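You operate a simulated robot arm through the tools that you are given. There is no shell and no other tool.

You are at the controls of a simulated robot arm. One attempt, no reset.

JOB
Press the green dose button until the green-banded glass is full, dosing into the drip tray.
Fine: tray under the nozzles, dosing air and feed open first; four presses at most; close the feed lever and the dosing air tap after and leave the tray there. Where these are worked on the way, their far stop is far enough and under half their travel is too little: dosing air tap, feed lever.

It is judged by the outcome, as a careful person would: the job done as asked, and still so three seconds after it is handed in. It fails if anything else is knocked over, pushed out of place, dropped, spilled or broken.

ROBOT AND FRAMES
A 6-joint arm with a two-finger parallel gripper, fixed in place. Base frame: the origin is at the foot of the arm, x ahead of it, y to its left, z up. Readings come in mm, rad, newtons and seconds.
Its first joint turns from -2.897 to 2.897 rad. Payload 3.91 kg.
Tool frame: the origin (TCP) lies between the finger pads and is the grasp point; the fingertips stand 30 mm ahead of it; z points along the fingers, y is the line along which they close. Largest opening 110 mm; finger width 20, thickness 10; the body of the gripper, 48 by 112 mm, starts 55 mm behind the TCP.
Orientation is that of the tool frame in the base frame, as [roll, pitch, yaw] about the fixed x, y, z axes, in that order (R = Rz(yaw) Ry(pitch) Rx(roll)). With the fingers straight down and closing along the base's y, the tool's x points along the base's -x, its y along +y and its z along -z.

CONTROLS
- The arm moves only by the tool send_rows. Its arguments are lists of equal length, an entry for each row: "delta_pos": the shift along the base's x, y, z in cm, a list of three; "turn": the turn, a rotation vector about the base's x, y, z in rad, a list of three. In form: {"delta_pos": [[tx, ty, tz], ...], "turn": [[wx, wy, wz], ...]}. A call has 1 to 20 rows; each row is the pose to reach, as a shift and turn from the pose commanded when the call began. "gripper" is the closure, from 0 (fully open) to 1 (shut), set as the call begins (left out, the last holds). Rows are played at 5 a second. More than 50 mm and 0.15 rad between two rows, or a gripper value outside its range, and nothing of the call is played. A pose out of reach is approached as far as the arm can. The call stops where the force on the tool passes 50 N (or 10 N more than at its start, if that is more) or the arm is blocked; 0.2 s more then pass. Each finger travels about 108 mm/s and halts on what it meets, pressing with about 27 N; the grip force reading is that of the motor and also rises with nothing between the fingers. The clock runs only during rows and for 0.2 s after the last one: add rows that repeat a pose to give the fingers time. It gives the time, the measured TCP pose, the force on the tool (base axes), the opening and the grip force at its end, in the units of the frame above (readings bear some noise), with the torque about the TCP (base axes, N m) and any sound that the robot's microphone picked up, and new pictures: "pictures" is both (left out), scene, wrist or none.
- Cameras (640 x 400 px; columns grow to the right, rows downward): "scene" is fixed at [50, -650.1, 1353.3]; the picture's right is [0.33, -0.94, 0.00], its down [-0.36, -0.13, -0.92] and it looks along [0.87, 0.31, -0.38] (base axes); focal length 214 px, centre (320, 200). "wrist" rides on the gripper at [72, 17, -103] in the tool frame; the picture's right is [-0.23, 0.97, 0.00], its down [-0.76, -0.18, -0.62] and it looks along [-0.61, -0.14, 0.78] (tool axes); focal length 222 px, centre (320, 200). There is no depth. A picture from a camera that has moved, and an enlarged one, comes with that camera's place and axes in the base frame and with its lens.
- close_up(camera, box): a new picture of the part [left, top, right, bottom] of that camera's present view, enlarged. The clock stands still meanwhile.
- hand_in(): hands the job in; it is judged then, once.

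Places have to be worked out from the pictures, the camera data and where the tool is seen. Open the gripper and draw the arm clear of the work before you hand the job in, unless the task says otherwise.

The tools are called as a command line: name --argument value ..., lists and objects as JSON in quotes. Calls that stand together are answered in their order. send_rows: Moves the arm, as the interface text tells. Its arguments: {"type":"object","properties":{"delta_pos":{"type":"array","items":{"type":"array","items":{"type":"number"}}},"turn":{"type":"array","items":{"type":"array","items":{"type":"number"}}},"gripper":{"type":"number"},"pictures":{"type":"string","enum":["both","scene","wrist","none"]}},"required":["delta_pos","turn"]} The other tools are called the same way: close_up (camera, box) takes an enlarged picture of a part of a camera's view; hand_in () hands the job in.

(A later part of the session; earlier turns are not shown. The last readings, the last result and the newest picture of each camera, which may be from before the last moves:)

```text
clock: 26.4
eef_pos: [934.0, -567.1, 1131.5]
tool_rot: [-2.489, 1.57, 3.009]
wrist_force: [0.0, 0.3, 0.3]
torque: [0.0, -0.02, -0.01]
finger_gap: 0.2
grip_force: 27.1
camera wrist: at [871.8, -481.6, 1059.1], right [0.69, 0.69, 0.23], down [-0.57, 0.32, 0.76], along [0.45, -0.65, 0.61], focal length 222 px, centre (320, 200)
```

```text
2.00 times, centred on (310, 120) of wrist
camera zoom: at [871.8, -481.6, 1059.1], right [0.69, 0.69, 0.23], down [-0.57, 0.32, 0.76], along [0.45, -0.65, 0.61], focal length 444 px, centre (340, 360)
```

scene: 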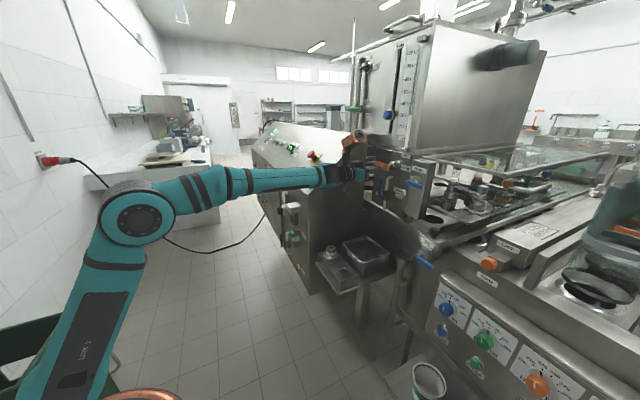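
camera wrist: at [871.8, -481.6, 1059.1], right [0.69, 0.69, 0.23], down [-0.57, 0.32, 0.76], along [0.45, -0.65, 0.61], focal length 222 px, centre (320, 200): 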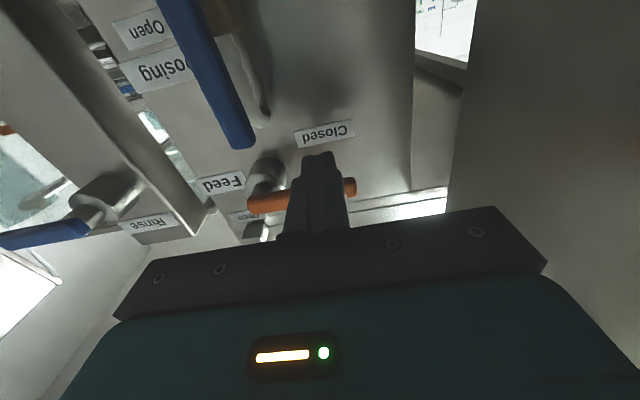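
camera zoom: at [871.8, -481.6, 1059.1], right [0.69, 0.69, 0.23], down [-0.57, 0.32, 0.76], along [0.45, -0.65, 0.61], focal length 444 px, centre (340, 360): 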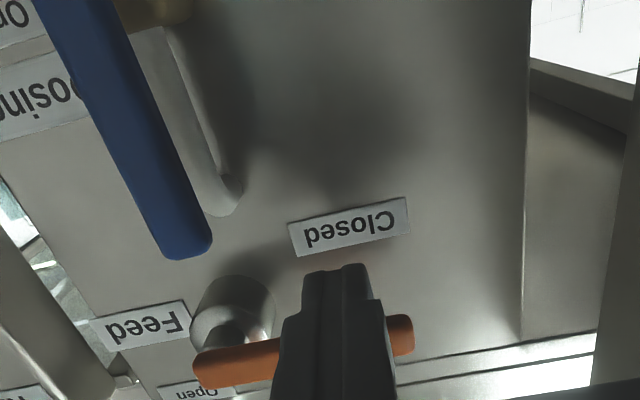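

Fingertips are beneath the feed handle. Now I'll swing it up along its arc to the "Open" stop.

send_rows --delta_pos '[[0.1, 0.1, 0.9], [0.25, 0.25, 1.8], [0.28, 0.28, 2.6], [0.24, 0.24, 3.6], [0.1, 0.1, 4.4], [-0.15, -0.15, 5.2], [-0.55, -0.55, 6.1], [-1.0, -1.0, 6.8], [-1.5, -1.5, 7.4], [-2.0, -2.0, 7.8], [-2.5, -2.5, 8.1], [-2.85, -2.85, 8.2], [-2.85, -2.85, 8.2]]' --turn '[[0, 0, 0], [0, 0, 0], [0, 0, 0], [0, 0, 0], [0, 0, 0], [0, 0, 0], [0, 0, 0], [0, 0, 0], [0, 0, 0], [0, 0, 0], [0, 0, 0], [0, 0, 0], [0, 0, 0]]' --pictures "both"

close_up --camera "scene" --box '[340, 110, 440, 190]'

close_up --camera "wrist" --box '[180, 20, 440, 220]'

```text
clock: 29.2
eef_pos: [907.6, -594.7, 1211.0]
tool_rot: [-1.902, 1.571, -2.684]
wrist_force: [10.0, 2.5, -0.5]
torque: [0.03, -0.05, 0.29]
finger_gap: 0.0
grip_force: 27.4
camera wrist: at [845.8, -508.7, 1140.2], right [0.69, 0.69, 0.23], down [-0.57, 0.32, 0.76], along [0.45, -0.65, 0.61], focal length 222 px, centre (320, 200)
```

scene: 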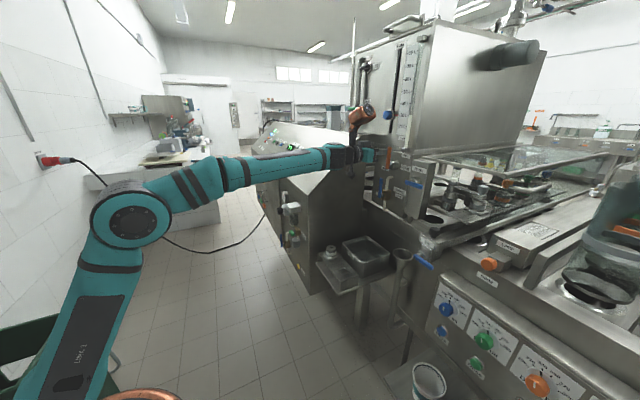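
wrist: 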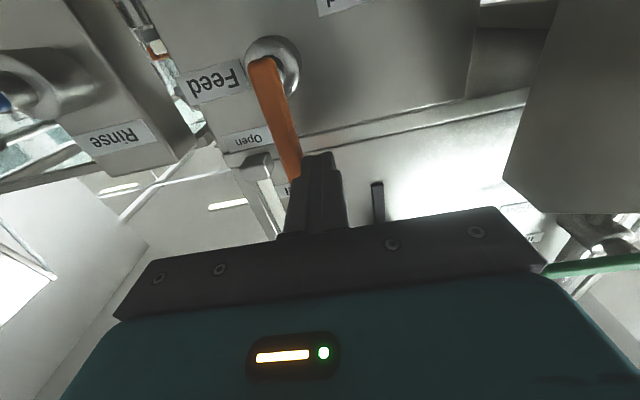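

```text
5.00 times, centred on (390, 150) of scene
camera zoom: at [50.0, -650.1, 1353.3], right [0.33, -0.94, 0.0], down [-0.36, -0.13, -0.92], along [0.87, 0.31, -0.38], focal length 1072 px, centre (-30, 450)
```

zoom: 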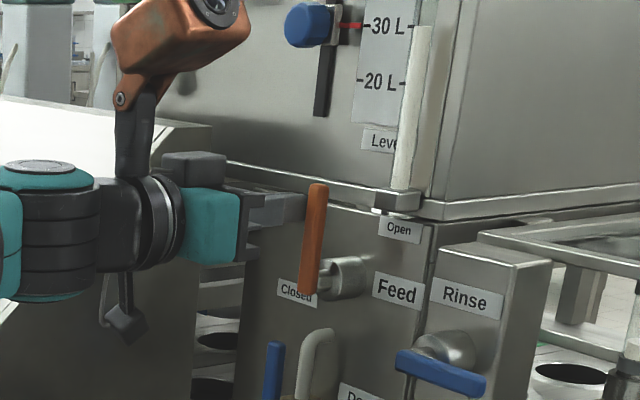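

```text
2.00 times, centred on (310, 120) of wrist
camera zoom: at [845.8, -508.7, 1140.2], right [0.69, 0.69, 0.23], down [-0.57, 0.32, 0.76], along [0.45, -0.65, 0.61], focal length 444 px, centre (340, 360)
```

zoom: 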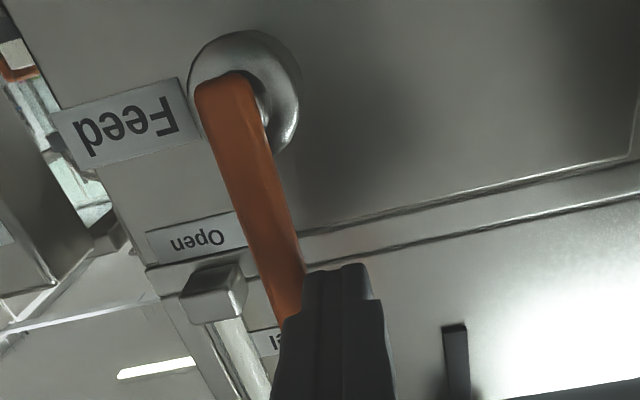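

The feed lever is vertical now; I'll nudge a few mm to confirm that it's on the stop, then back off.

send_rows --delta_pos '[[-0.2, -0.2, 0], [-0.35, -0.35, 0], [-0.35, -0.35, 0]]' --turn '[[0, 0, 0], [0, 0, 0], [0, 0, 0]]' --pictures "scene"

```text
clock: 29.9
eef_pos: [906.3, -593.9, 1211.3]
tool_rot: [-1.397, 1.569, -2.175]
wrist_force: [40.1, 16.2, 4.7]
torque: [0.01, -0.4, 1.09]
finger_gap: 0.0
grip_force: 27.0
stopped in row 3: the force on the tool passed its limit at 52 N (the readings are from after the stop); the commanded pose is now the measured one
```

scene: 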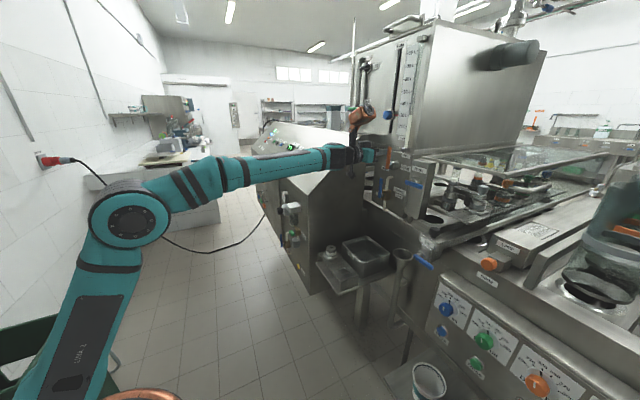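

The lever is hard on its stop, so feed is open. I'll back off to the left and retract well clear of the machine.

send_rows --delta_pos '[[0.8, 0.8, 0], [1.2, 1.2, 0], [-1.2, 3.6, 0], [-4.2, 6.6, 0], [-7.0, 9.4, 0], [-9.5, 11.9, 0], [-9.5, 11.9, 0]]' --turn '[[0, 0, 0], [0, 0, 0], [0, 0, 0], [0, 0, 0], [0, 0, 0], [0, 0, 0], [0, 0, 0]]' --pictures "both"

close_up --camera "scene" --box '[340, 110, 440, 210]'

close_up --camera "scene" --box '[470, 148, 534, 188]'

close_up --camera "scene" --box '[420, 300, 540, 400]'

```text
clock: 31.5
eef_pos: [806.0, -479.1, 1213.7]
tool_rot: [-0.473, 1.569, -1.257]
wrist_force: [1.0, 0.1, 0.4]
torque: [0.03, 0.01, -0.02]
finger_gap: 0.0
grip_force: 27.6
camera wrist: at [744.1, -394.0, 1142.1], right [0.69, 0.69, 0.23], down [-0.57, 0.32, 0.76], along [0.45, -0.65, 0.61], focal length 222 px, centre (320, 200)
```

scene: 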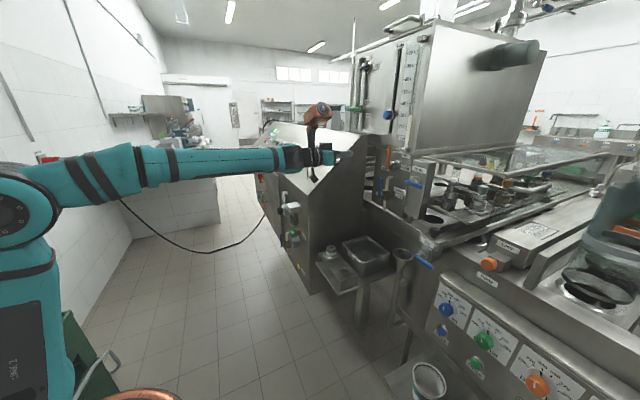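
wrist: 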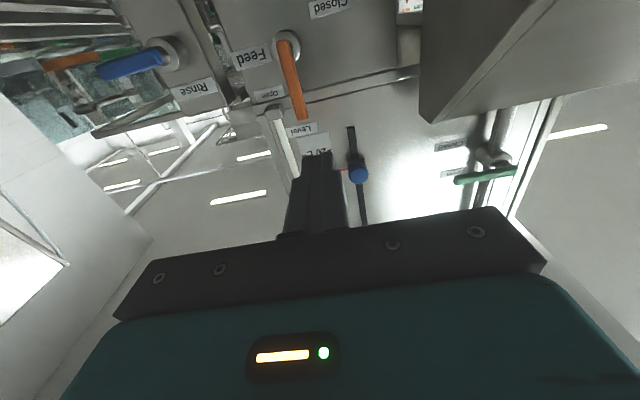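

```text
4.00 times, centred on (390, 160) of scene
camera zoom: at [50.0, -650.1, 1353.3], right [0.33, -0.94, 0.0], down [-0.36, -0.13, -0.92], along [0.87, 0.31, -0.38], focal length 858 px, centre (40, 360)
```

zoom: 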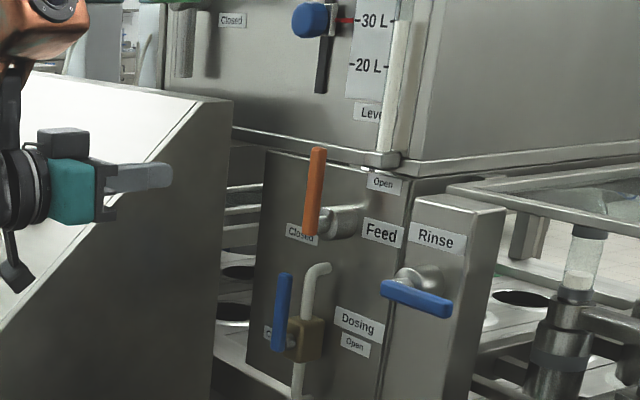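

```text
10.00 times, centred on (502, 168) of scene
camera zoom: at [50.0, -650.1, 1353.3], right [0.33, -0.94, 0.0], down [-0.36, -0.13, -0.92], along [0.87, 0.31, -0.38], focal length 2145 px, centre (-1500, 520)
```

zoom: 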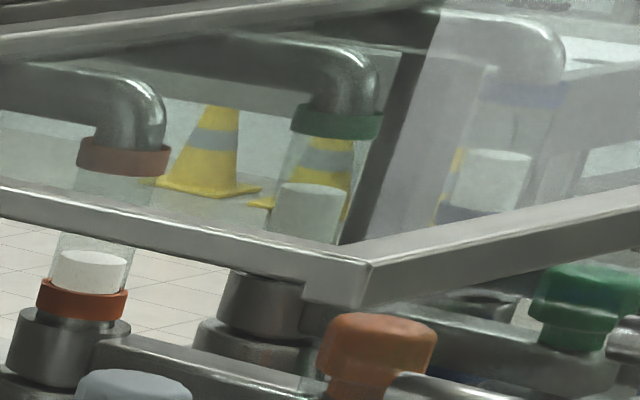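

```text
4.00 times, centred on (480, 350) of scene
camera zoom: at [50.0, -650.1, 1353.3], right [0.33, -0.94, 0.0], down [-0.36, -0.13, -0.92], along [0.87, 0.31, -0.38], focal length 858 px, centre (-320, -400)
```

zoom: 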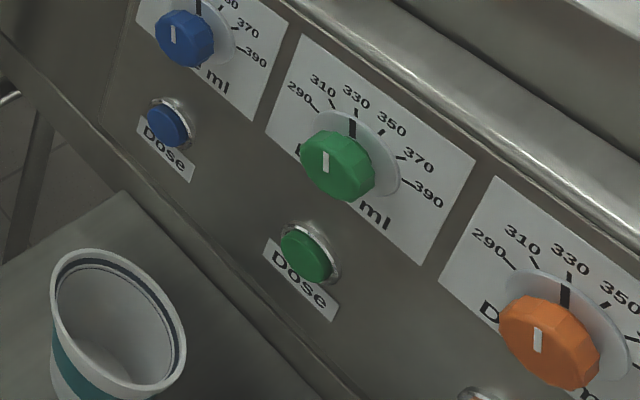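

Both valves read Open. The green sight glass baseline is roughly half full. Now I'll descend diagonally to a standoff in front of the green Dose button (A≈-272, z≈694), pitching the tool slightly down so that the wrist camera stays above the cups on the shelf.

send_rows --delta_pos '[[-2.26, -2.19, -2.96], [-4.52, -4.38, -5.92], [-6.79, -6.56, -8.89], [-9.05, -8.75, -11.85], [-11.3, -10.9, -14.8], [-13.6, -13.1, -17.8], [-15.8, -15.3, -20.7], [-18.1, -17.5, -23.7], [-20.4, -19.7, -26.7], [-22.6, -21.9, -29.6], [-24.9, -24.1, -32.6], [-27.1, -26.3, -35.6], [-29.4, -28.4, -38.5], [-31.7, -30.6, -41.5], [-33.9, -32.8, -44.4], [-36.2, -35.0, -47.4], [-36.2, -35.0, -47.4]]' --turn '[[0.0164, 0.0164, 0], [0.0327, 0.0327, 0], [0.0491, 0.0491, 0], [0.0654, 0.0654, 0], [0.0818, 0.0818, 0], [0.0981, 0.0981, 0], [0.1145, 0.1145, 0], [0.1308, 0.1308, 0], [0.1472, 0.1472, 0], [0.1635, 0.1635, 0], [0.1799, 0.1799, 0], [0.1962, 0.1962, 0], [0.2126, 0.2126, 0], [0.2289, 0.2289, 0], [0.2453, 0.2453, 0], [0.2616, 0.2616, 0], [0.2616, 0.2616, 0]]' --pictures "both"

close_up --camera "scene" --box '[400, 260, 560, 400]'

close_up --camera "wrist" --box '[200, 20, 440, 200]'

```text
clock: 35.1
eef_pos: [446.6, -827.7, 740.4]
tool_rot: [-3.142, 1.201, 2.356]
wrist_force: [-0.8, -1.2, 0.2]
torque: [0.01, -0.03, -0.02]
finger_gap: 0.1
grip_force: 27.0
camera wrist: at [371.1, -728.5, 710.3], right [0.75, 0.63, 0.21], down [-0.34, 0.09, 0.94], along [0.57, -0.77, 0.28], focal length 222 px, centre (320, 200)
```

scene: 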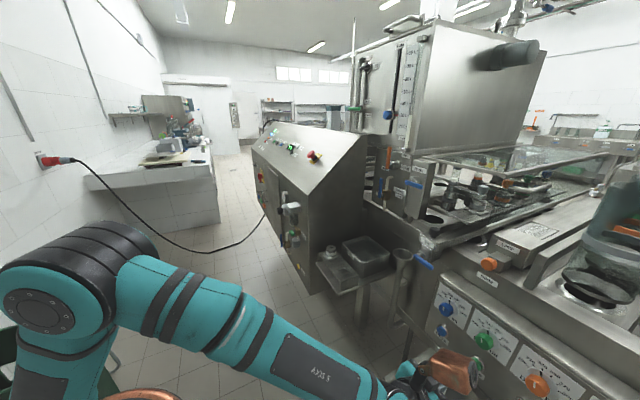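
wrist: 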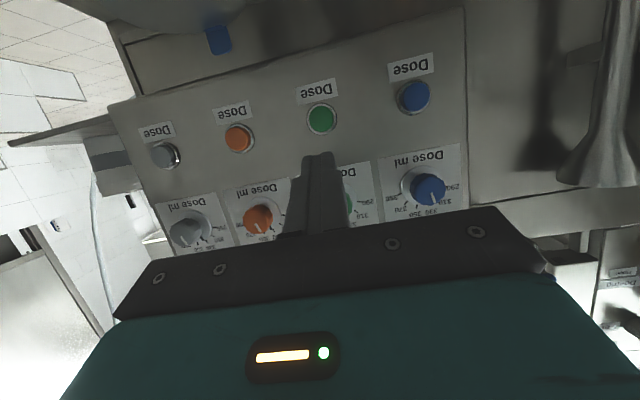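

```text
2.86 times, centred on (480, 330) of scene
camera zoom: at [50.0, -650.1, 1353.3], right [0.33, -0.94, 0.0], down [-0.36, -0.13, -0.92], along [0.87, 0.31, -0.38], focal length 613 px, centre (-137, -171)
```

zoom: 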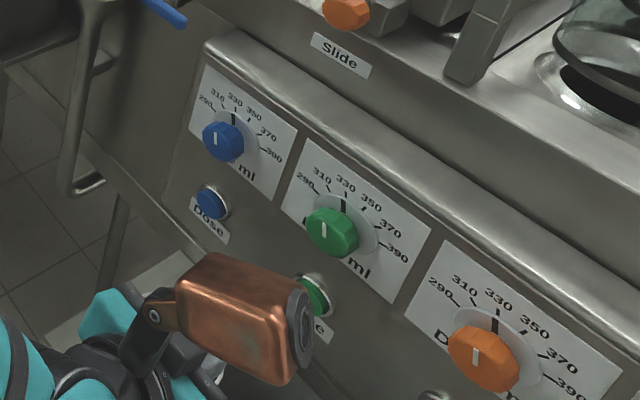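

```text
2.22 times, centred on (320, 110) of wrist
camera zoom: at [371.1, -728.5, 710.3], right [0.75, 0.63, 0.21], down [-0.34, 0.09, 0.94], along [0.57, -0.77, 0.28], focal length 494 px, centre (320, 400)
```

zoom: 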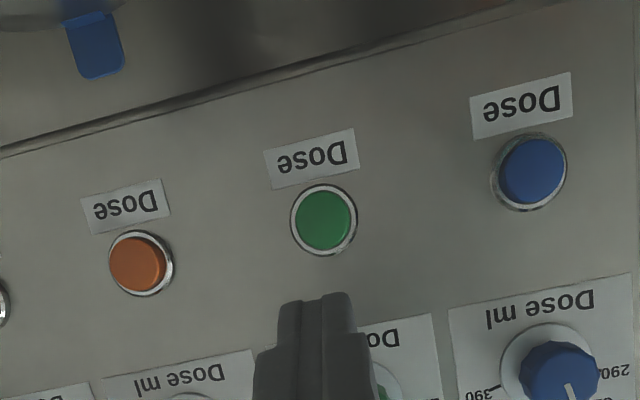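

Excellent view: the green button is at A≈-271, D≈1055, z≈696. I'll bring the closed fingertips to about 15–20 mm in front of it.

send_rows --delta_pos '[[1.7, -1.8, -1.5], [3.5, -3.6, -3.0], [5.2, -5.3, -3.9], [7.0, -7.1, -3.9], [7.0, -7.1, -3.9]]' --turn '[[0, 0, 0], [0, 0, 0], [0, 0, 0], [0, 0, 0], [0, 0, 0]]' --pictures "both"

close_up --camera "wrist" --box '[220, 60, 420, 200]'

close_up --camera "scene" --box '[400, 260, 560, 400]'

```text
clock: 36.3
eef_pos: [512.9, -900.9, 700.7]
tool_rot: [3.139, 1.2, 2.357]
wrist_force: [0.0, 0.0, 0.9]
torque: [0.0, 0.02, -0.03]
finger_gap: 0.0
grip_force: 27.7
camera wrist: at [438.0, -801.0, 670.0], right [0.75, 0.63, 0.21], down [-0.34, 0.09, 0.94], along [0.57, -0.77, 0.28], focal length 222 px, centre (320, 200)
```

scene: 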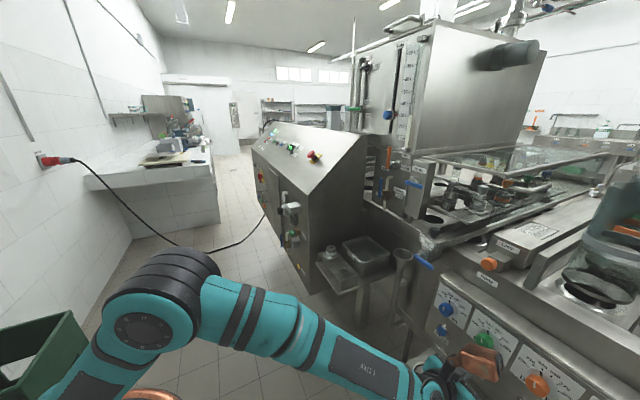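
wrist: 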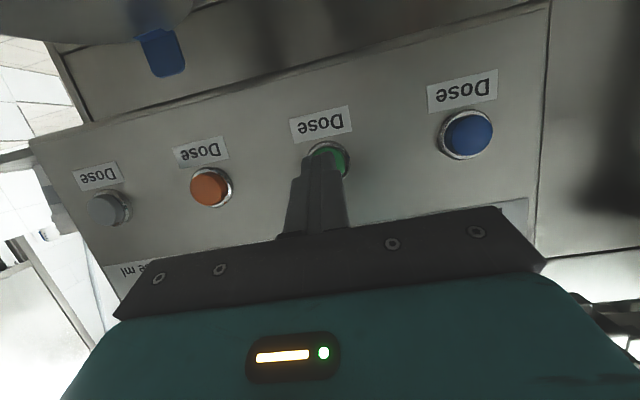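

```text
2.86 times, centred on (320, 130) of wrist
camera zoom: at [438.0, -801.0, 670.0], right [0.75, 0.63, 0.21], down [-0.34, 0.09, 0.94], along [0.57, -0.77, 0.28], focal length 635 px, centre (320, 400)
```

zoom: 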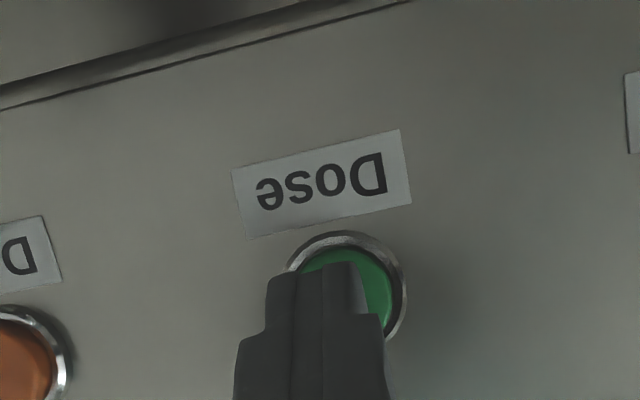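

```text
2.86 times, centred on (480, 330) of scene
camera zoom: at [50.0, -650.1, 1353.3], right [0.33, -0.94, 0.0], down [-0.36, -0.13, -0.92], along [0.87, 0.31, -0.38], focal length 613 px, centre (-137, -171)
```

zoom: 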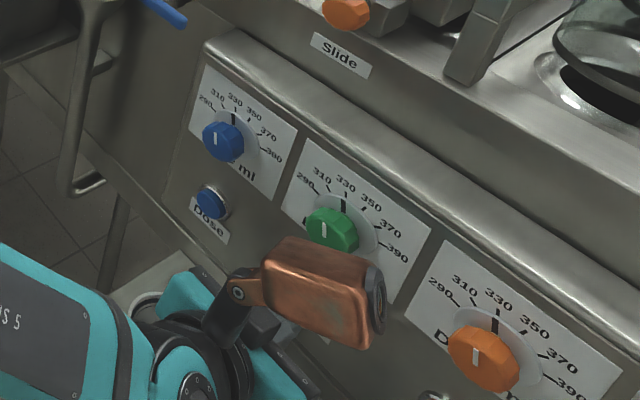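

The finger needs +5 mm in A to centre on the button; I'll correct that and advance ~16 mm to near contact.

send_rows --delta_pos '[[0.35, 0.35, 0], [0.85, -0.15, 0], [1.48, -0.78, 0], [1.48, -0.78, 0]]' --turn '[[0, 0, 0], [0, 0, 0], [0, 0, 0], [0, 0, 0]]' --pictures "wrist"

close_up --camera "wrist" --box '[240, 90, 400, 200]'

```text
clock: 37.3
eef_pos: [528.0, -906.9, 701.2]
tool_rot: [3.139, 1.2, 2.356]
wrist_force: [0.7, -0.7, 0.4]
torque: [0.0, -0.01, -0.02]
finger_gap: 0.0
grip_force: 27.2
camera wrist: at [453.5, -808.5, 671.0], right [0.75, 0.63, 0.21], down [-0.34, 0.09, 0.94], along [0.57, -0.77, 0.28], focal length 222 px, centre (320, 200)
```

wrist: 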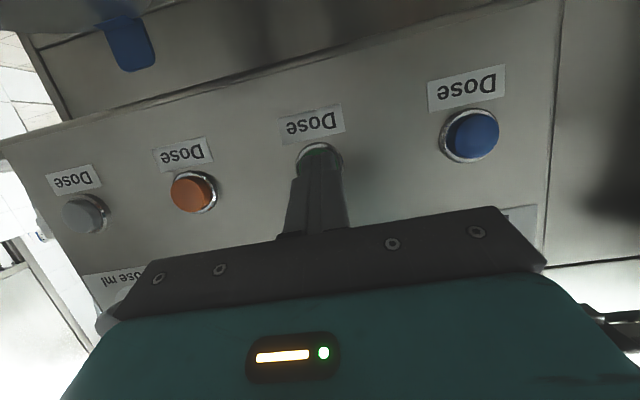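

```text
3.64 times, centred on (320, 145) of wrist
camera zoom: at [453.5, -808.5, 671.0], right [0.75, 0.63, 0.21], down [-0.34, 0.09, 0.94], along [0.57, -0.77, 0.28], focal length 808 px, centre (320, 400)
```

zoom: 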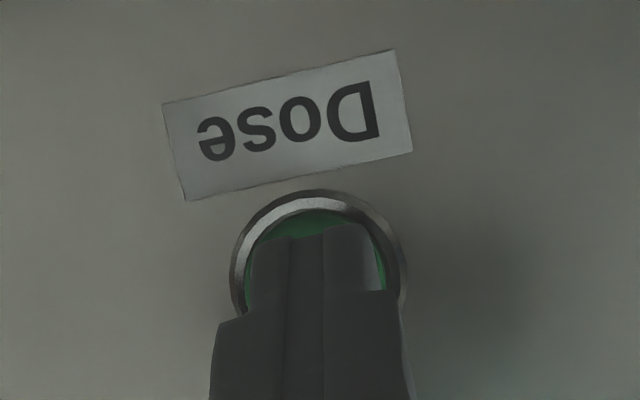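

Centred on the button. I'll press forward slowly, 8 mm, watching for contact force.

send_rows --delta_pos '[[0.14, -0.14, 0], [0.28, -0.28, 0], [0.42, -0.42, 0], [0.57, -0.57, 0]]' --turn '[[0, 0, 0], [0, 0, 0], [0, 0, 0], [0, 0, 0]]' --pictures "wrist"

close_up --camera "scene" --box '[470, 148, 534, 188]'

```text
clock: 38.3
eef_pos: [533.4, -913.9, 700.0]
tool_rot: [3.142, 1.203, 2.358]
wrist_force: [-3.7, 2.7, 1.0]
torque: [-0.07, 0.0, -0.01]
finger_gap: 0.3
grip_force: 27.1
camera wrist: at [459.2, -814.7, 670.6], right [0.75, 0.63, 0.21], down [-0.34, 0.09, 0.94], along [0.57, -0.77, 0.28], focal length 222 px, centre (320, 200)
```

wrist: 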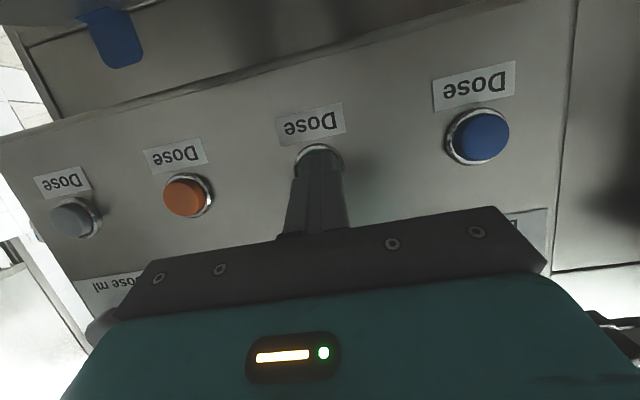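

```text
10.00 times, centred on (502, 168) of scene
camera zoom: at [50.0, -650.1, 1353.3], right [0.33, -0.94, 0.0], down [-0.36, -0.13, -0.92], along [0.87, 0.31, -0.38], focal length 2145 px, centre (-1500, 520)
```

zoom: 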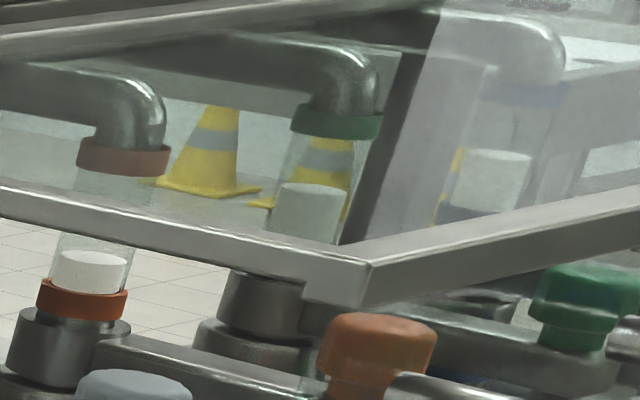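

Contact, ~4.5 N, level unchanged so far. I'll press a further few mm.

send_rows --delta_pos '[[0.12, -0.12, 0], [0.24, -0.24, 0], [0.24, -0.24, 0]]' --turn '[[0, 0, 0], [0, 0, 0], [0, 0, 0]]' --pictures "wrist"

close_up --camera "scene" --box '[470, 148, 534, 188]'

```text
clock: 39.1
eef_pos: [537.9, -915.9, 699.7]
tool_rot: [3.141, 1.199, 2.357]
wrist_force: [-19.1, 28.6, 1.5]
torque: [0.01, -0.04, 0.17]
finger_gap: 0.1
grip_force: 27.1
heard: click
camera wrist: at [461.4, -816.9, 670.6], right [0.75, 0.63, 0.21], down [-0.34, 0.09, 0.94], along [0.57, -0.77, 0.28], focal length 222 px, centre (320, 200)
```

wrist: 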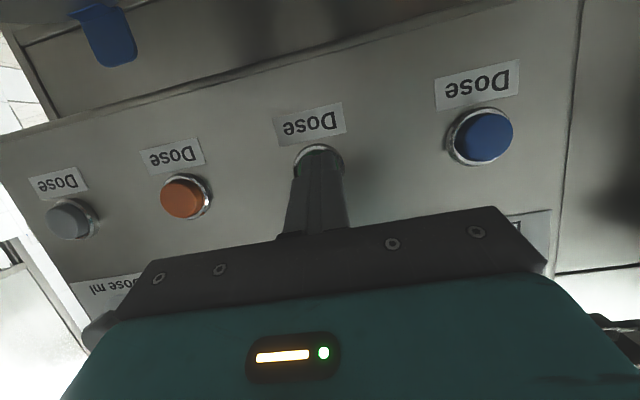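

```text
10.00 times, centred on (502, 168) of scene
camera zoom: at [50.0, -650.1, 1353.3], right [0.33, -0.94, 0.0], down [-0.36, -0.13, -0.92], along [0.87, 0.31, -0.38], focal length 2145 px, centre (-1500, 520)
```

zoom: 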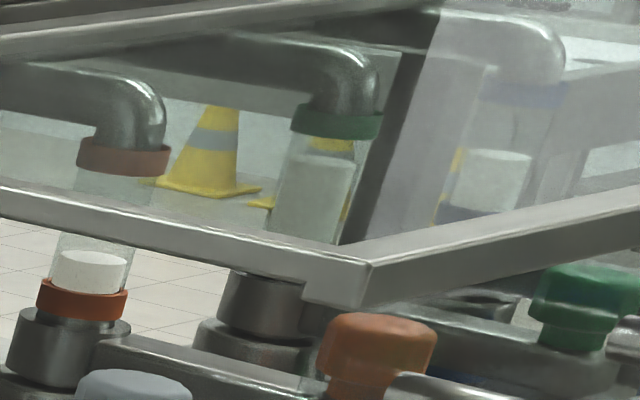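

Click heard and the green glass rose substantially. That's press 1; I'll release fully and see the settled level.

send_rows --delta_pos '[[-0.3, 0.3, 0], [-0.7, 0.7, 0], [-1.1, 1.1, 0], [-1.1, 1.1, 0], [-1.1, 1.1, 0], [-1.1, 1.1, 0], [-1.1, 1.1, 0], [-1.1, 1.1, 0]]' --turn '[[0, 0, 0], [0, 0, 0], [0, 0, 0], [0, 0, 0], [0, 0, 0], [0, 0, 0], [0, 0, 0], [0, 0, 0]]' --pictures "both"

close_up --camera "scene" --box '[470, 148, 534, 188]'

close_up --camera "scene" --box '[420, 170, 600, 270]'

```text
clock: 40.9
eef_pos: [527.7, -906.5, 700.1]
tool_rot: [3.14, 1.201, 2.356]
wrist_force: [-0.5, 0.5, 0.1]
torque: [-0.02, -0.01, 0.03]
finger_gap: 0.0
grip_force: 27.0
camera wrist: at [451.8, -806.8, 669.7], right [0.75, 0.63, 0.21], down [-0.34, 0.09, 0.94], along [0.57, -0.77, 0.28], focal length 222 px, centre (320, 200)
```

scene: 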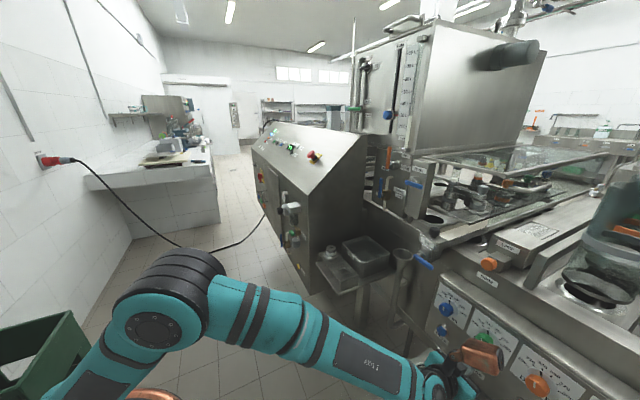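
wrist: 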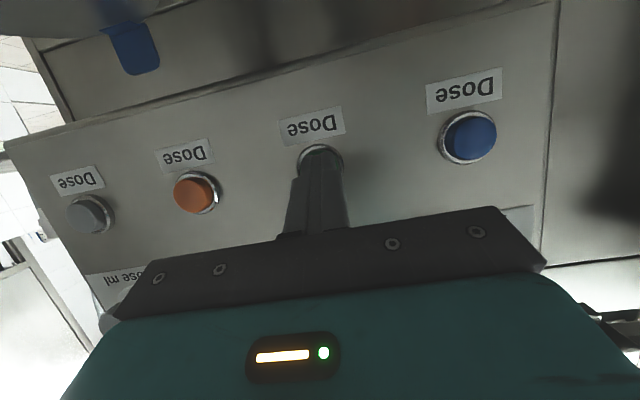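

```text
10.00 times, centred on (502, 168) of scene
camera zoom: at [50.0, -650.1, 1353.3], right [0.33, -0.94, 0.0], down [-0.36, -0.13, -0.92], along [0.87, 0.31, -0.38], focal length 2145 px, centre (-1500, 520)
```

zoom: 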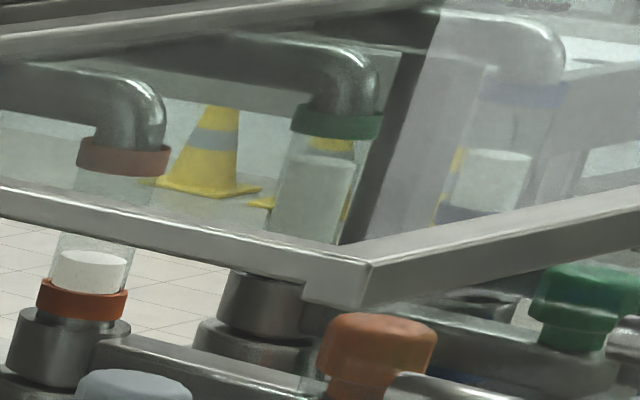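

```text
3.56 times, centred on (510, 220) of scene
camera zoom: at [50.0, -650.1, 1353.3], right [0.33, -0.94, 0.0], down [-0.36, -0.13, -0.92], along [0.87, 0.31, -0.38], focal length 763 px, centre (-356, 129)
```

zoom: 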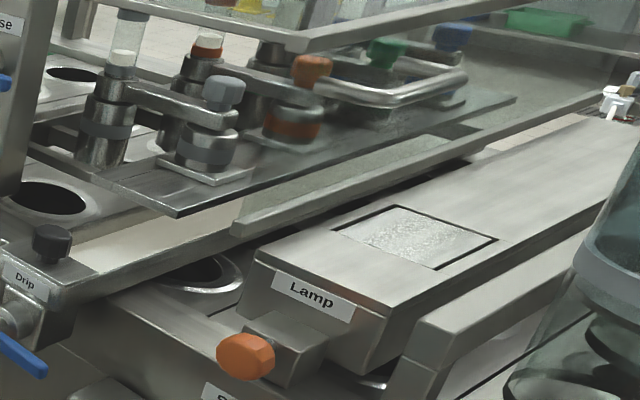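

The level has settled just below the green top band, and white product is visible in the tray, with none outside it. I'll look closer at the gap before pressing again.

close_up --camera "scene" --box '[490, 154, 514, 174]'

close_up --camera "scene" --box '[395, 205, 475, 255]'

```text
16.00 times, centred on (502, 164) of scene
camera zoom: at [50.0, -650.1, 1353.3], right [0.33, -0.94, 0.0], down [-0.36, -0.13, -0.92], along [0.87, 0.31, -0.38], focal length 3432 px, centre (-2592, 776)
```

zoom: 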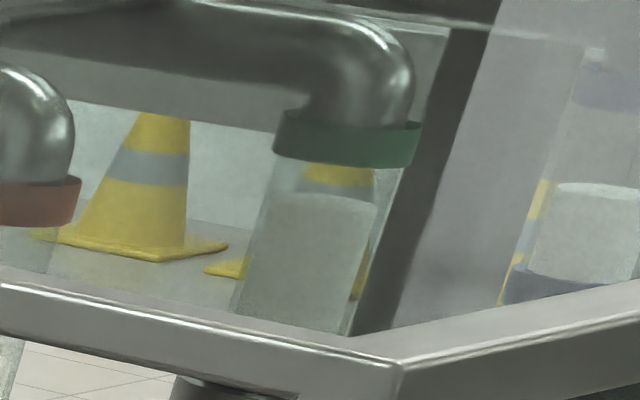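

```text
8.00 times, centred on (435, 230) of scene
camera zoom: at [50.0, -650.1, 1353.3], right [0.33, -0.94, 0.0], down [-0.36, -0.13, -0.92], along [0.87, 0.31, -0.38], focal length 1716 px, centre (-600, -40)
```

zoom: 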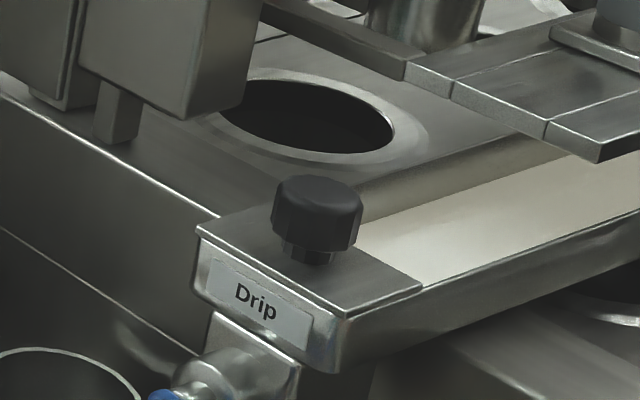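

Still a visible gap below the band, so the glass isn't full yet. Press 2: advance to the same depth as before.

send_rows --delta_pos '[[0.4, -0.4, 0], [0.7, -0.7, 0], [0.9, -0.9, 0], [1.02, -1.02, 0], [1.12, -1.12, 0], [1.12, -1.12, 0]]' --turn '[[0, 0, 0], [0, 0, 0], [0, 0, 0], [0, 0, 0], [0, 0, 0], [0, 0, 0]]' --pictures "wrist"

close_up --camera "scene" --box '[490, 154, 514, 174]'

```text
clock: 42.3
eef_pos: [537.3, -916.4, 699.4]
tool_rot: [3.14, 1.2, 2.355]
wrist_force: [-26.2, 31.7, -0.6]
torque: [-0.06, 0.18, 0.12]
finger_gap: 0.1
grip_force: 27.1
heard: click
camera wrist: at [461.8, -816.8, 670.7], right [0.75, 0.63, 0.21], down [-0.34, 0.09, 0.94], along [0.57, -0.77, 0.28], focal length 222 px, centre (320, 200)
```

wrist: 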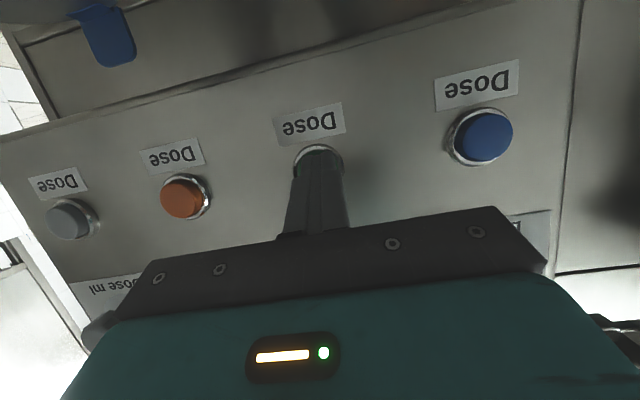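

```text
16.00 times, centred on (502, 164) of scene
camera zoom: at [50.0, -650.1, 1353.3], right [0.33, -0.94, 0.0], down [-0.36, -0.13, -0.92], along [0.87, 0.31, -0.38], focal length 3432 px, centre (-2592, 776)
```

zoom: 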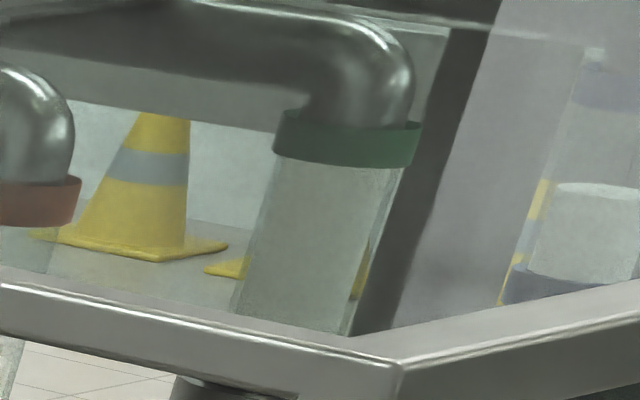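

Second click; the white now reaches the green top band. I'll release fully and check the glass and the tray level.

send_rows --delta_pos '[[-0.3, 0.3, 0], [-0.7, 0.7, 0], [-1.1, 1.1, 0], [-1.1, 1.1, 0], [-1.1, 1.1, 0], [-1.1, 1.1, 0], [-1.1, 1.1, 0]]' --turn '[[0, 0, 0], [0, 0, 0], [0, 0, 0], [0, 0, 0], [0, 0, 0], [0, 0, 0], [0, 0, 0]]' --pictures "wrist"

close_up --camera "scene" --box '[493, 156, 513, 168]'

close_up --camera "scene" --box '[395, 205, 475, 255]'

close_up --camera "scene" --box '[430, 170, 560, 250]'

```text
clock: 43.9
eef_pos: [525.6, -903.0, 698.4]
tool_rot: [3.139, 1.202, 2.356]
wrist_force: [0.9, 0.5, 0.3]
torque: [-0.01, 0.0, 0.01]
finger_gap: 0.1
grip_force: 26.7
camera wrist: at [451.2, -805.8, 670.3], right [0.75, 0.63, 0.21], down [-0.34, 0.09, 0.94], along [0.57, -0.77, 0.28], focal length 222 px, centre (320, 200)
```

wrist: 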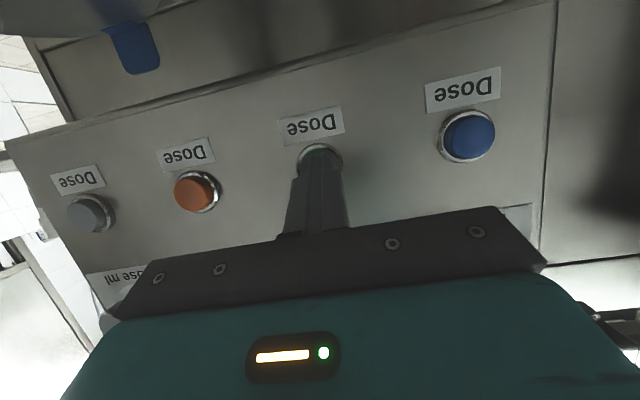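

```text
16.00 times, centred on (503, 162) of scene
camera zoom: at [50.0, -650.1, 1353.3], right [0.33, -0.94, 0.0], down [-0.36, -0.13, -0.92], along [0.87, 0.31, -0.38], focal length 3432 px, centre (-2608, 808)
```

zoom: 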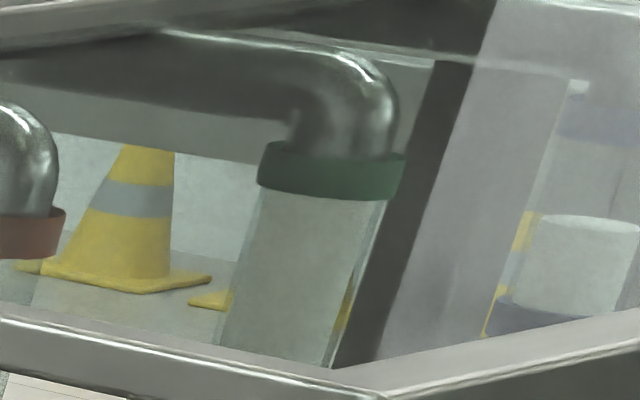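

```text
8.00 times, centred on (435, 230) of scene
camera zoom: at [50.0, -650.1, 1353.3], right [0.33, -0.94, 0.0], down [-0.36, -0.13, -0.92], along [0.87, 0.31, -0.38], focal length 1716 px, centre (-600, -40)
```

zoom: 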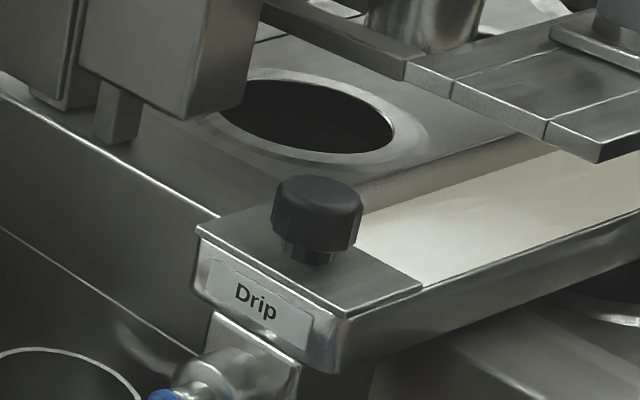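

```text
4.92 times, centred on (495, 210) of scene
camera zoom: at [50.0, -650.1, 1353.3], right [0.33, -0.94, 0.0], down [-0.36, -0.13, -0.92], along [0.87, 0.31, -0.38], focal length 1056 px, centre (-542, 151)
```

zoom: 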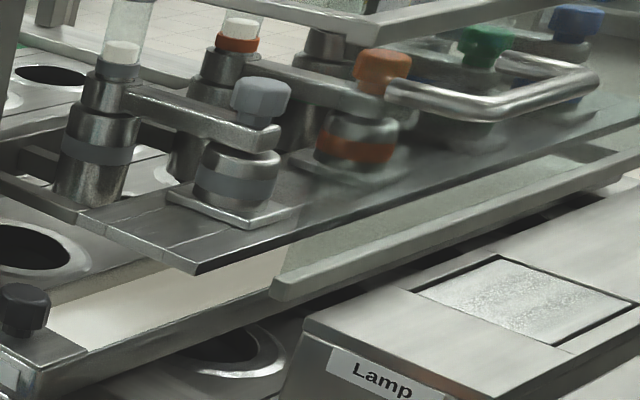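

I'll zoom much tighter on the top of the green glass to judge whether the level is truly at the top.

close_up --camera "scene" --box '[497, 158, 509, 166]'

close_up --camera "scene" --box '[515, 155, 531, 170]'

close_up --camera "scene" --box '[446, 150, 470, 190]'

```text
16.00 times, centred on (503, 162) of scene
camera zoom: at [50.0, -650.1, 1353.3], right [0.33, -0.94, 0.0], down [-0.36, -0.13, -0.92], along [0.87, 0.31, -0.38], focal length 3432 px, centre (-2608, 808)
```

zoom: 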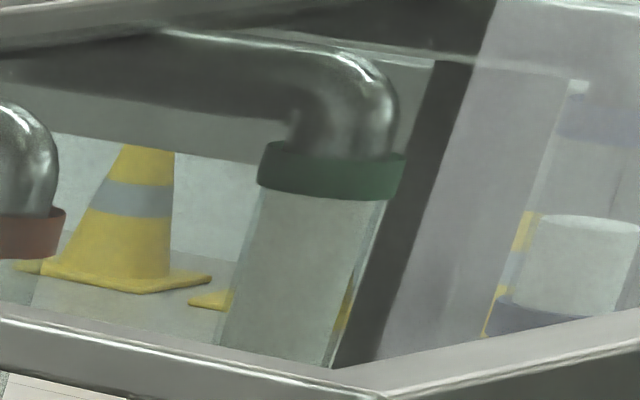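

```text
16.00 times, centred on (523, 162) of scene
camera zoom: at [50.0, -650.1, 1353.3], right [0.33, -0.94, 0.0], down [-0.36, -0.13, -0.92], along [0.87, 0.31, -0.38], focal length 3432 px, centre (-2928, 800)
```

zoom: 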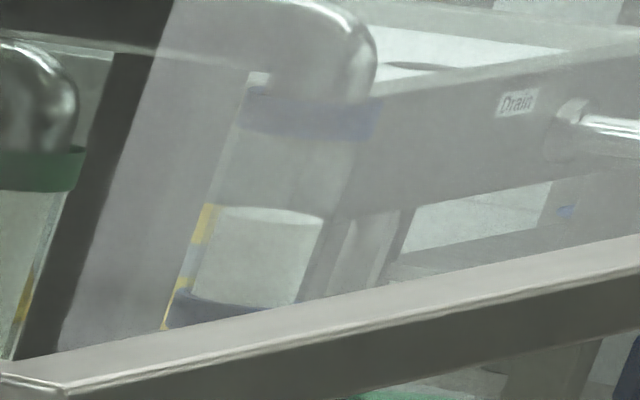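

```text
10.00 times, centred on (458, 170) of scene
camera zoom: at [50.0, -650.1, 1353.3], right [0.33, -0.94, 0.0], down [-0.36, -0.13, -0.92], along [0.87, 0.31, -0.38], focal length 2145 px, centre (-1060, 500)
```

zoom: 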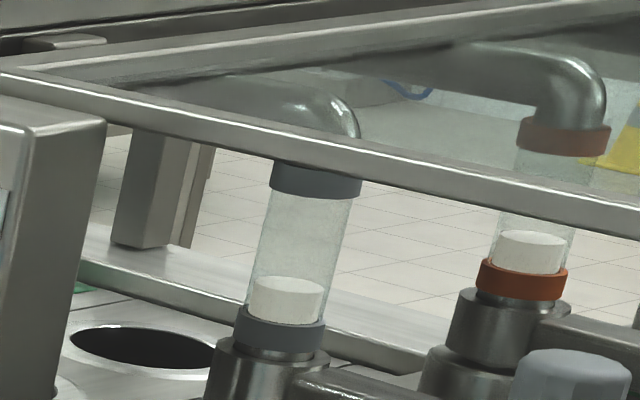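

The level looks to be right at the band's edge, and I can't rule out a sliver short of full; a third press is within the four allowed and the tray has ample room. Pressing once more.

send_rows --delta_pos '[[0.4, -0.4, 0], [0.7, -0.7, 0], [0.9, -0.9, 0], [1.02, -1.02, 0], [1.1, -1.1, 0], [1.1, -1.1, 0]]' --turn '[[0, 0, 0], [0, 0, 0], [0, 0, 0], [0, 0, 0], [0, 0, 0], [0, 0, 0]]' --pictures "wrist"

close_up --camera "scene" --box '[497, 158, 509, 166]'

close_up --camera "scene" --box '[395, 205, 475, 255]'

```text
clock: 45.3
eef_pos: [537.4, -915.3, 700.9]
tool_rot: [-3.14, 1.202, 2.359]
wrist_force: [-18.7, 29.9, 4.9]
torque: [-0.11, -0.04, 0.25]
finger_gap: 0.0
grip_force: 26.7
heard: click
camera wrist: at [462.1, -816.3, 670.5], right [0.75, 0.63, 0.21], down [-0.34, 0.09, 0.94], along [0.57, -0.77, 0.28], focal length 222 px, centre (320, 200)
```

wrist: 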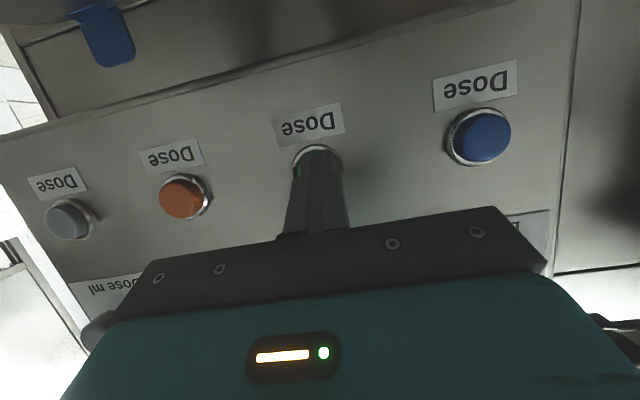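

```text
16.00 times, centred on (503, 162) of scene
camera zoom: at [50.0, -650.1, 1353.3], right [0.33, -0.94, 0.0], down [-0.36, -0.13, -0.92], along [0.87, 0.31, -0.38], focal length 3432 px, centre (-2608, 808)
```

zoom: 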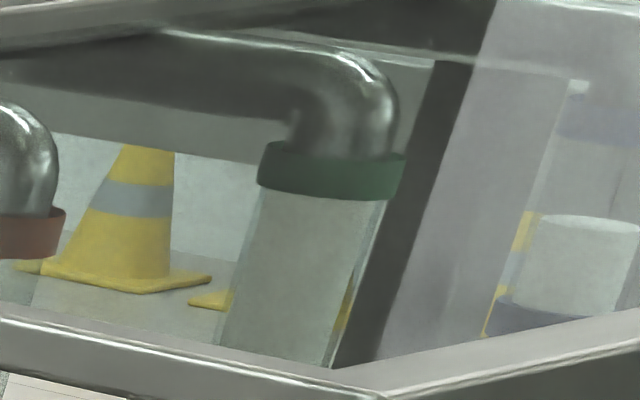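

```text
8.00 times, centred on (435, 230) of scene
camera zoom: at [50.0, -650.1, 1353.3], right [0.33, -0.94, 0.0], down [-0.36, -0.13, -0.92], along [0.87, 0.31, -0.38], focal length 1716 px, centre (-600, -40)
```

zoom: 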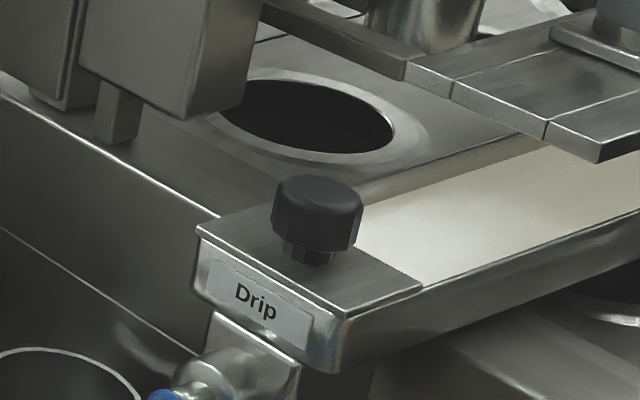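

Third click; the glass looks full to the band and the tray still has freeboard with nothing outside it. I'll stop pressing, release and retract clear.

send_rows --delta_pos '[[-0.4, 0.4, 0], [-1.2, 1.2, 0], [-3.0, 3.0, 0], [-5.5, 5.5, 0.3], [-8.2, 8.2, 0.8], [-8.2, 8.2, 0.8]]' --turn '[[0, 0, 0], [0, 0, 0], [0, 0, 0], [0, 0, 0], [0, 0, 0], [0, 0, 0]]' --pictures "both"

close_up --camera "scene" --box '[497, 158, 509, 166]'

close_up --camera "scene" --box '[430, 170, 560, 260]'

close_up --camera "wrist" --box '[200, 20, 440, 200]'

```text
clock: 46.7
eef_pos: [457.8, -832.6, 707.8]
tool_rot: [3.138, 1.202, 2.355]
wrist_force: [0.1, -1.1, -0.7]
torque: [0.01, -0.01, 0.01]
finger_gap: 0.0
grip_force: 26.4
camera wrist: at [382.0, -733.7, 678.1], right [0.75, 0.63, 0.21], down [-0.34, 0.09, 0.94], along [0.57, -0.77, 0.28], focal length 222 px, centre (320, 200)
```

scene: 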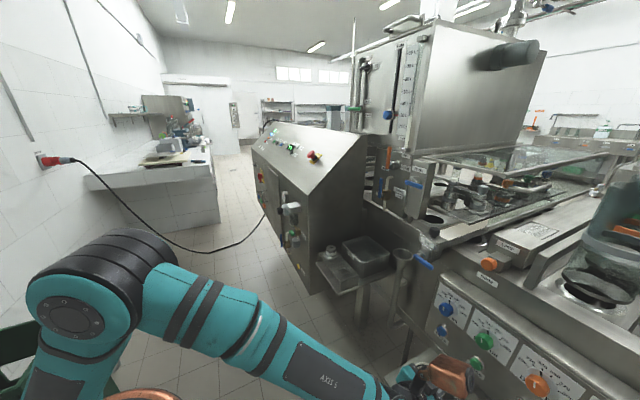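
wrist: 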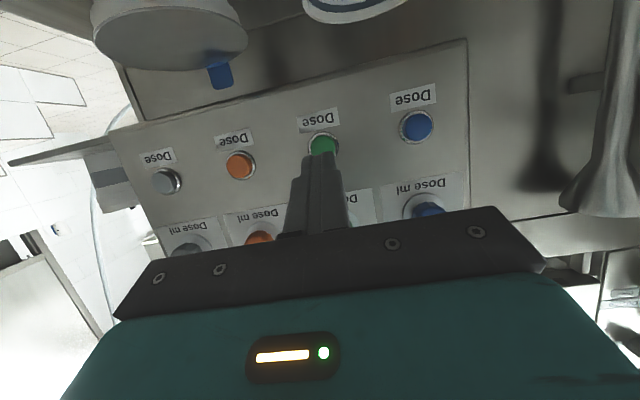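

```text
16.00 times, centred on (503, 162) of scene
camera zoom: at [50.0, -650.1, 1353.3], right [0.33, -0.94, 0.0], down [-0.36, -0.13, -0.92], along [0.87, 0.31, -0.38], focal length 3432 px, centre (-2608, 808)
```

zoom: 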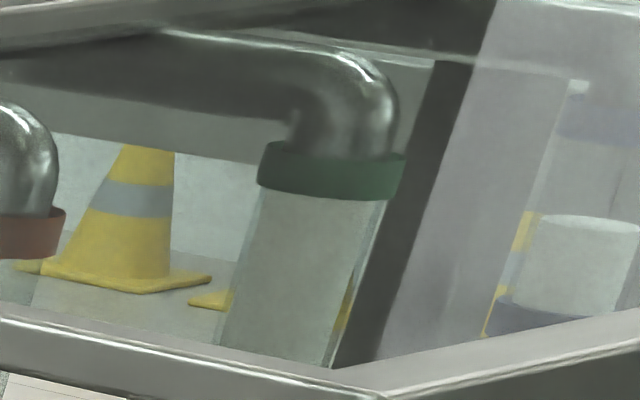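

```text
4.44 times, centred on (495, 215) of scene
camera zoom: at [50.0, -650.1, 1353.3], right [0.33, -0.94, 0.0], down [-0.36, -0.13, -0.92], along [0.87, 0.31, -0.38], focal length 953 px, centre (-458, 133)
```

zoom: 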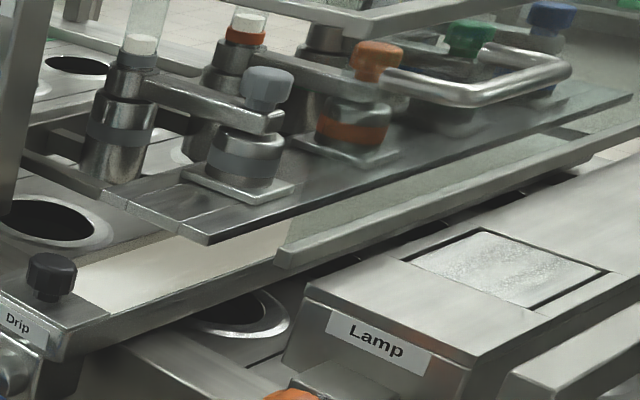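

```text
2.22 times, centred on (320, 110) of wrist
camera zoom: at [382.0, -733.7, 678.1], right [0.75, 0.63, 0.21], down [-0.34, 0.09, 0.94], along [0.57, -0.77, 0.28], focal length 494 px, centre (320, 400)
```

zoom: 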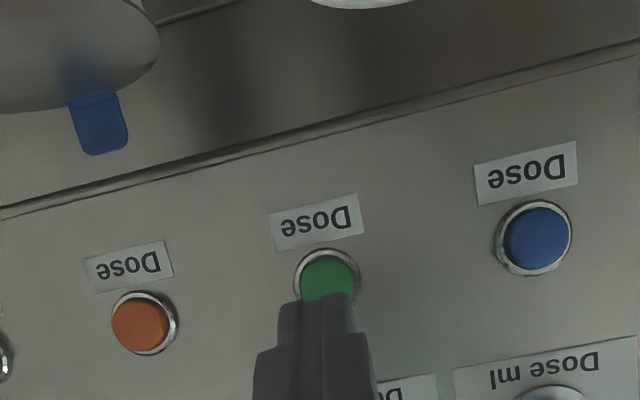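

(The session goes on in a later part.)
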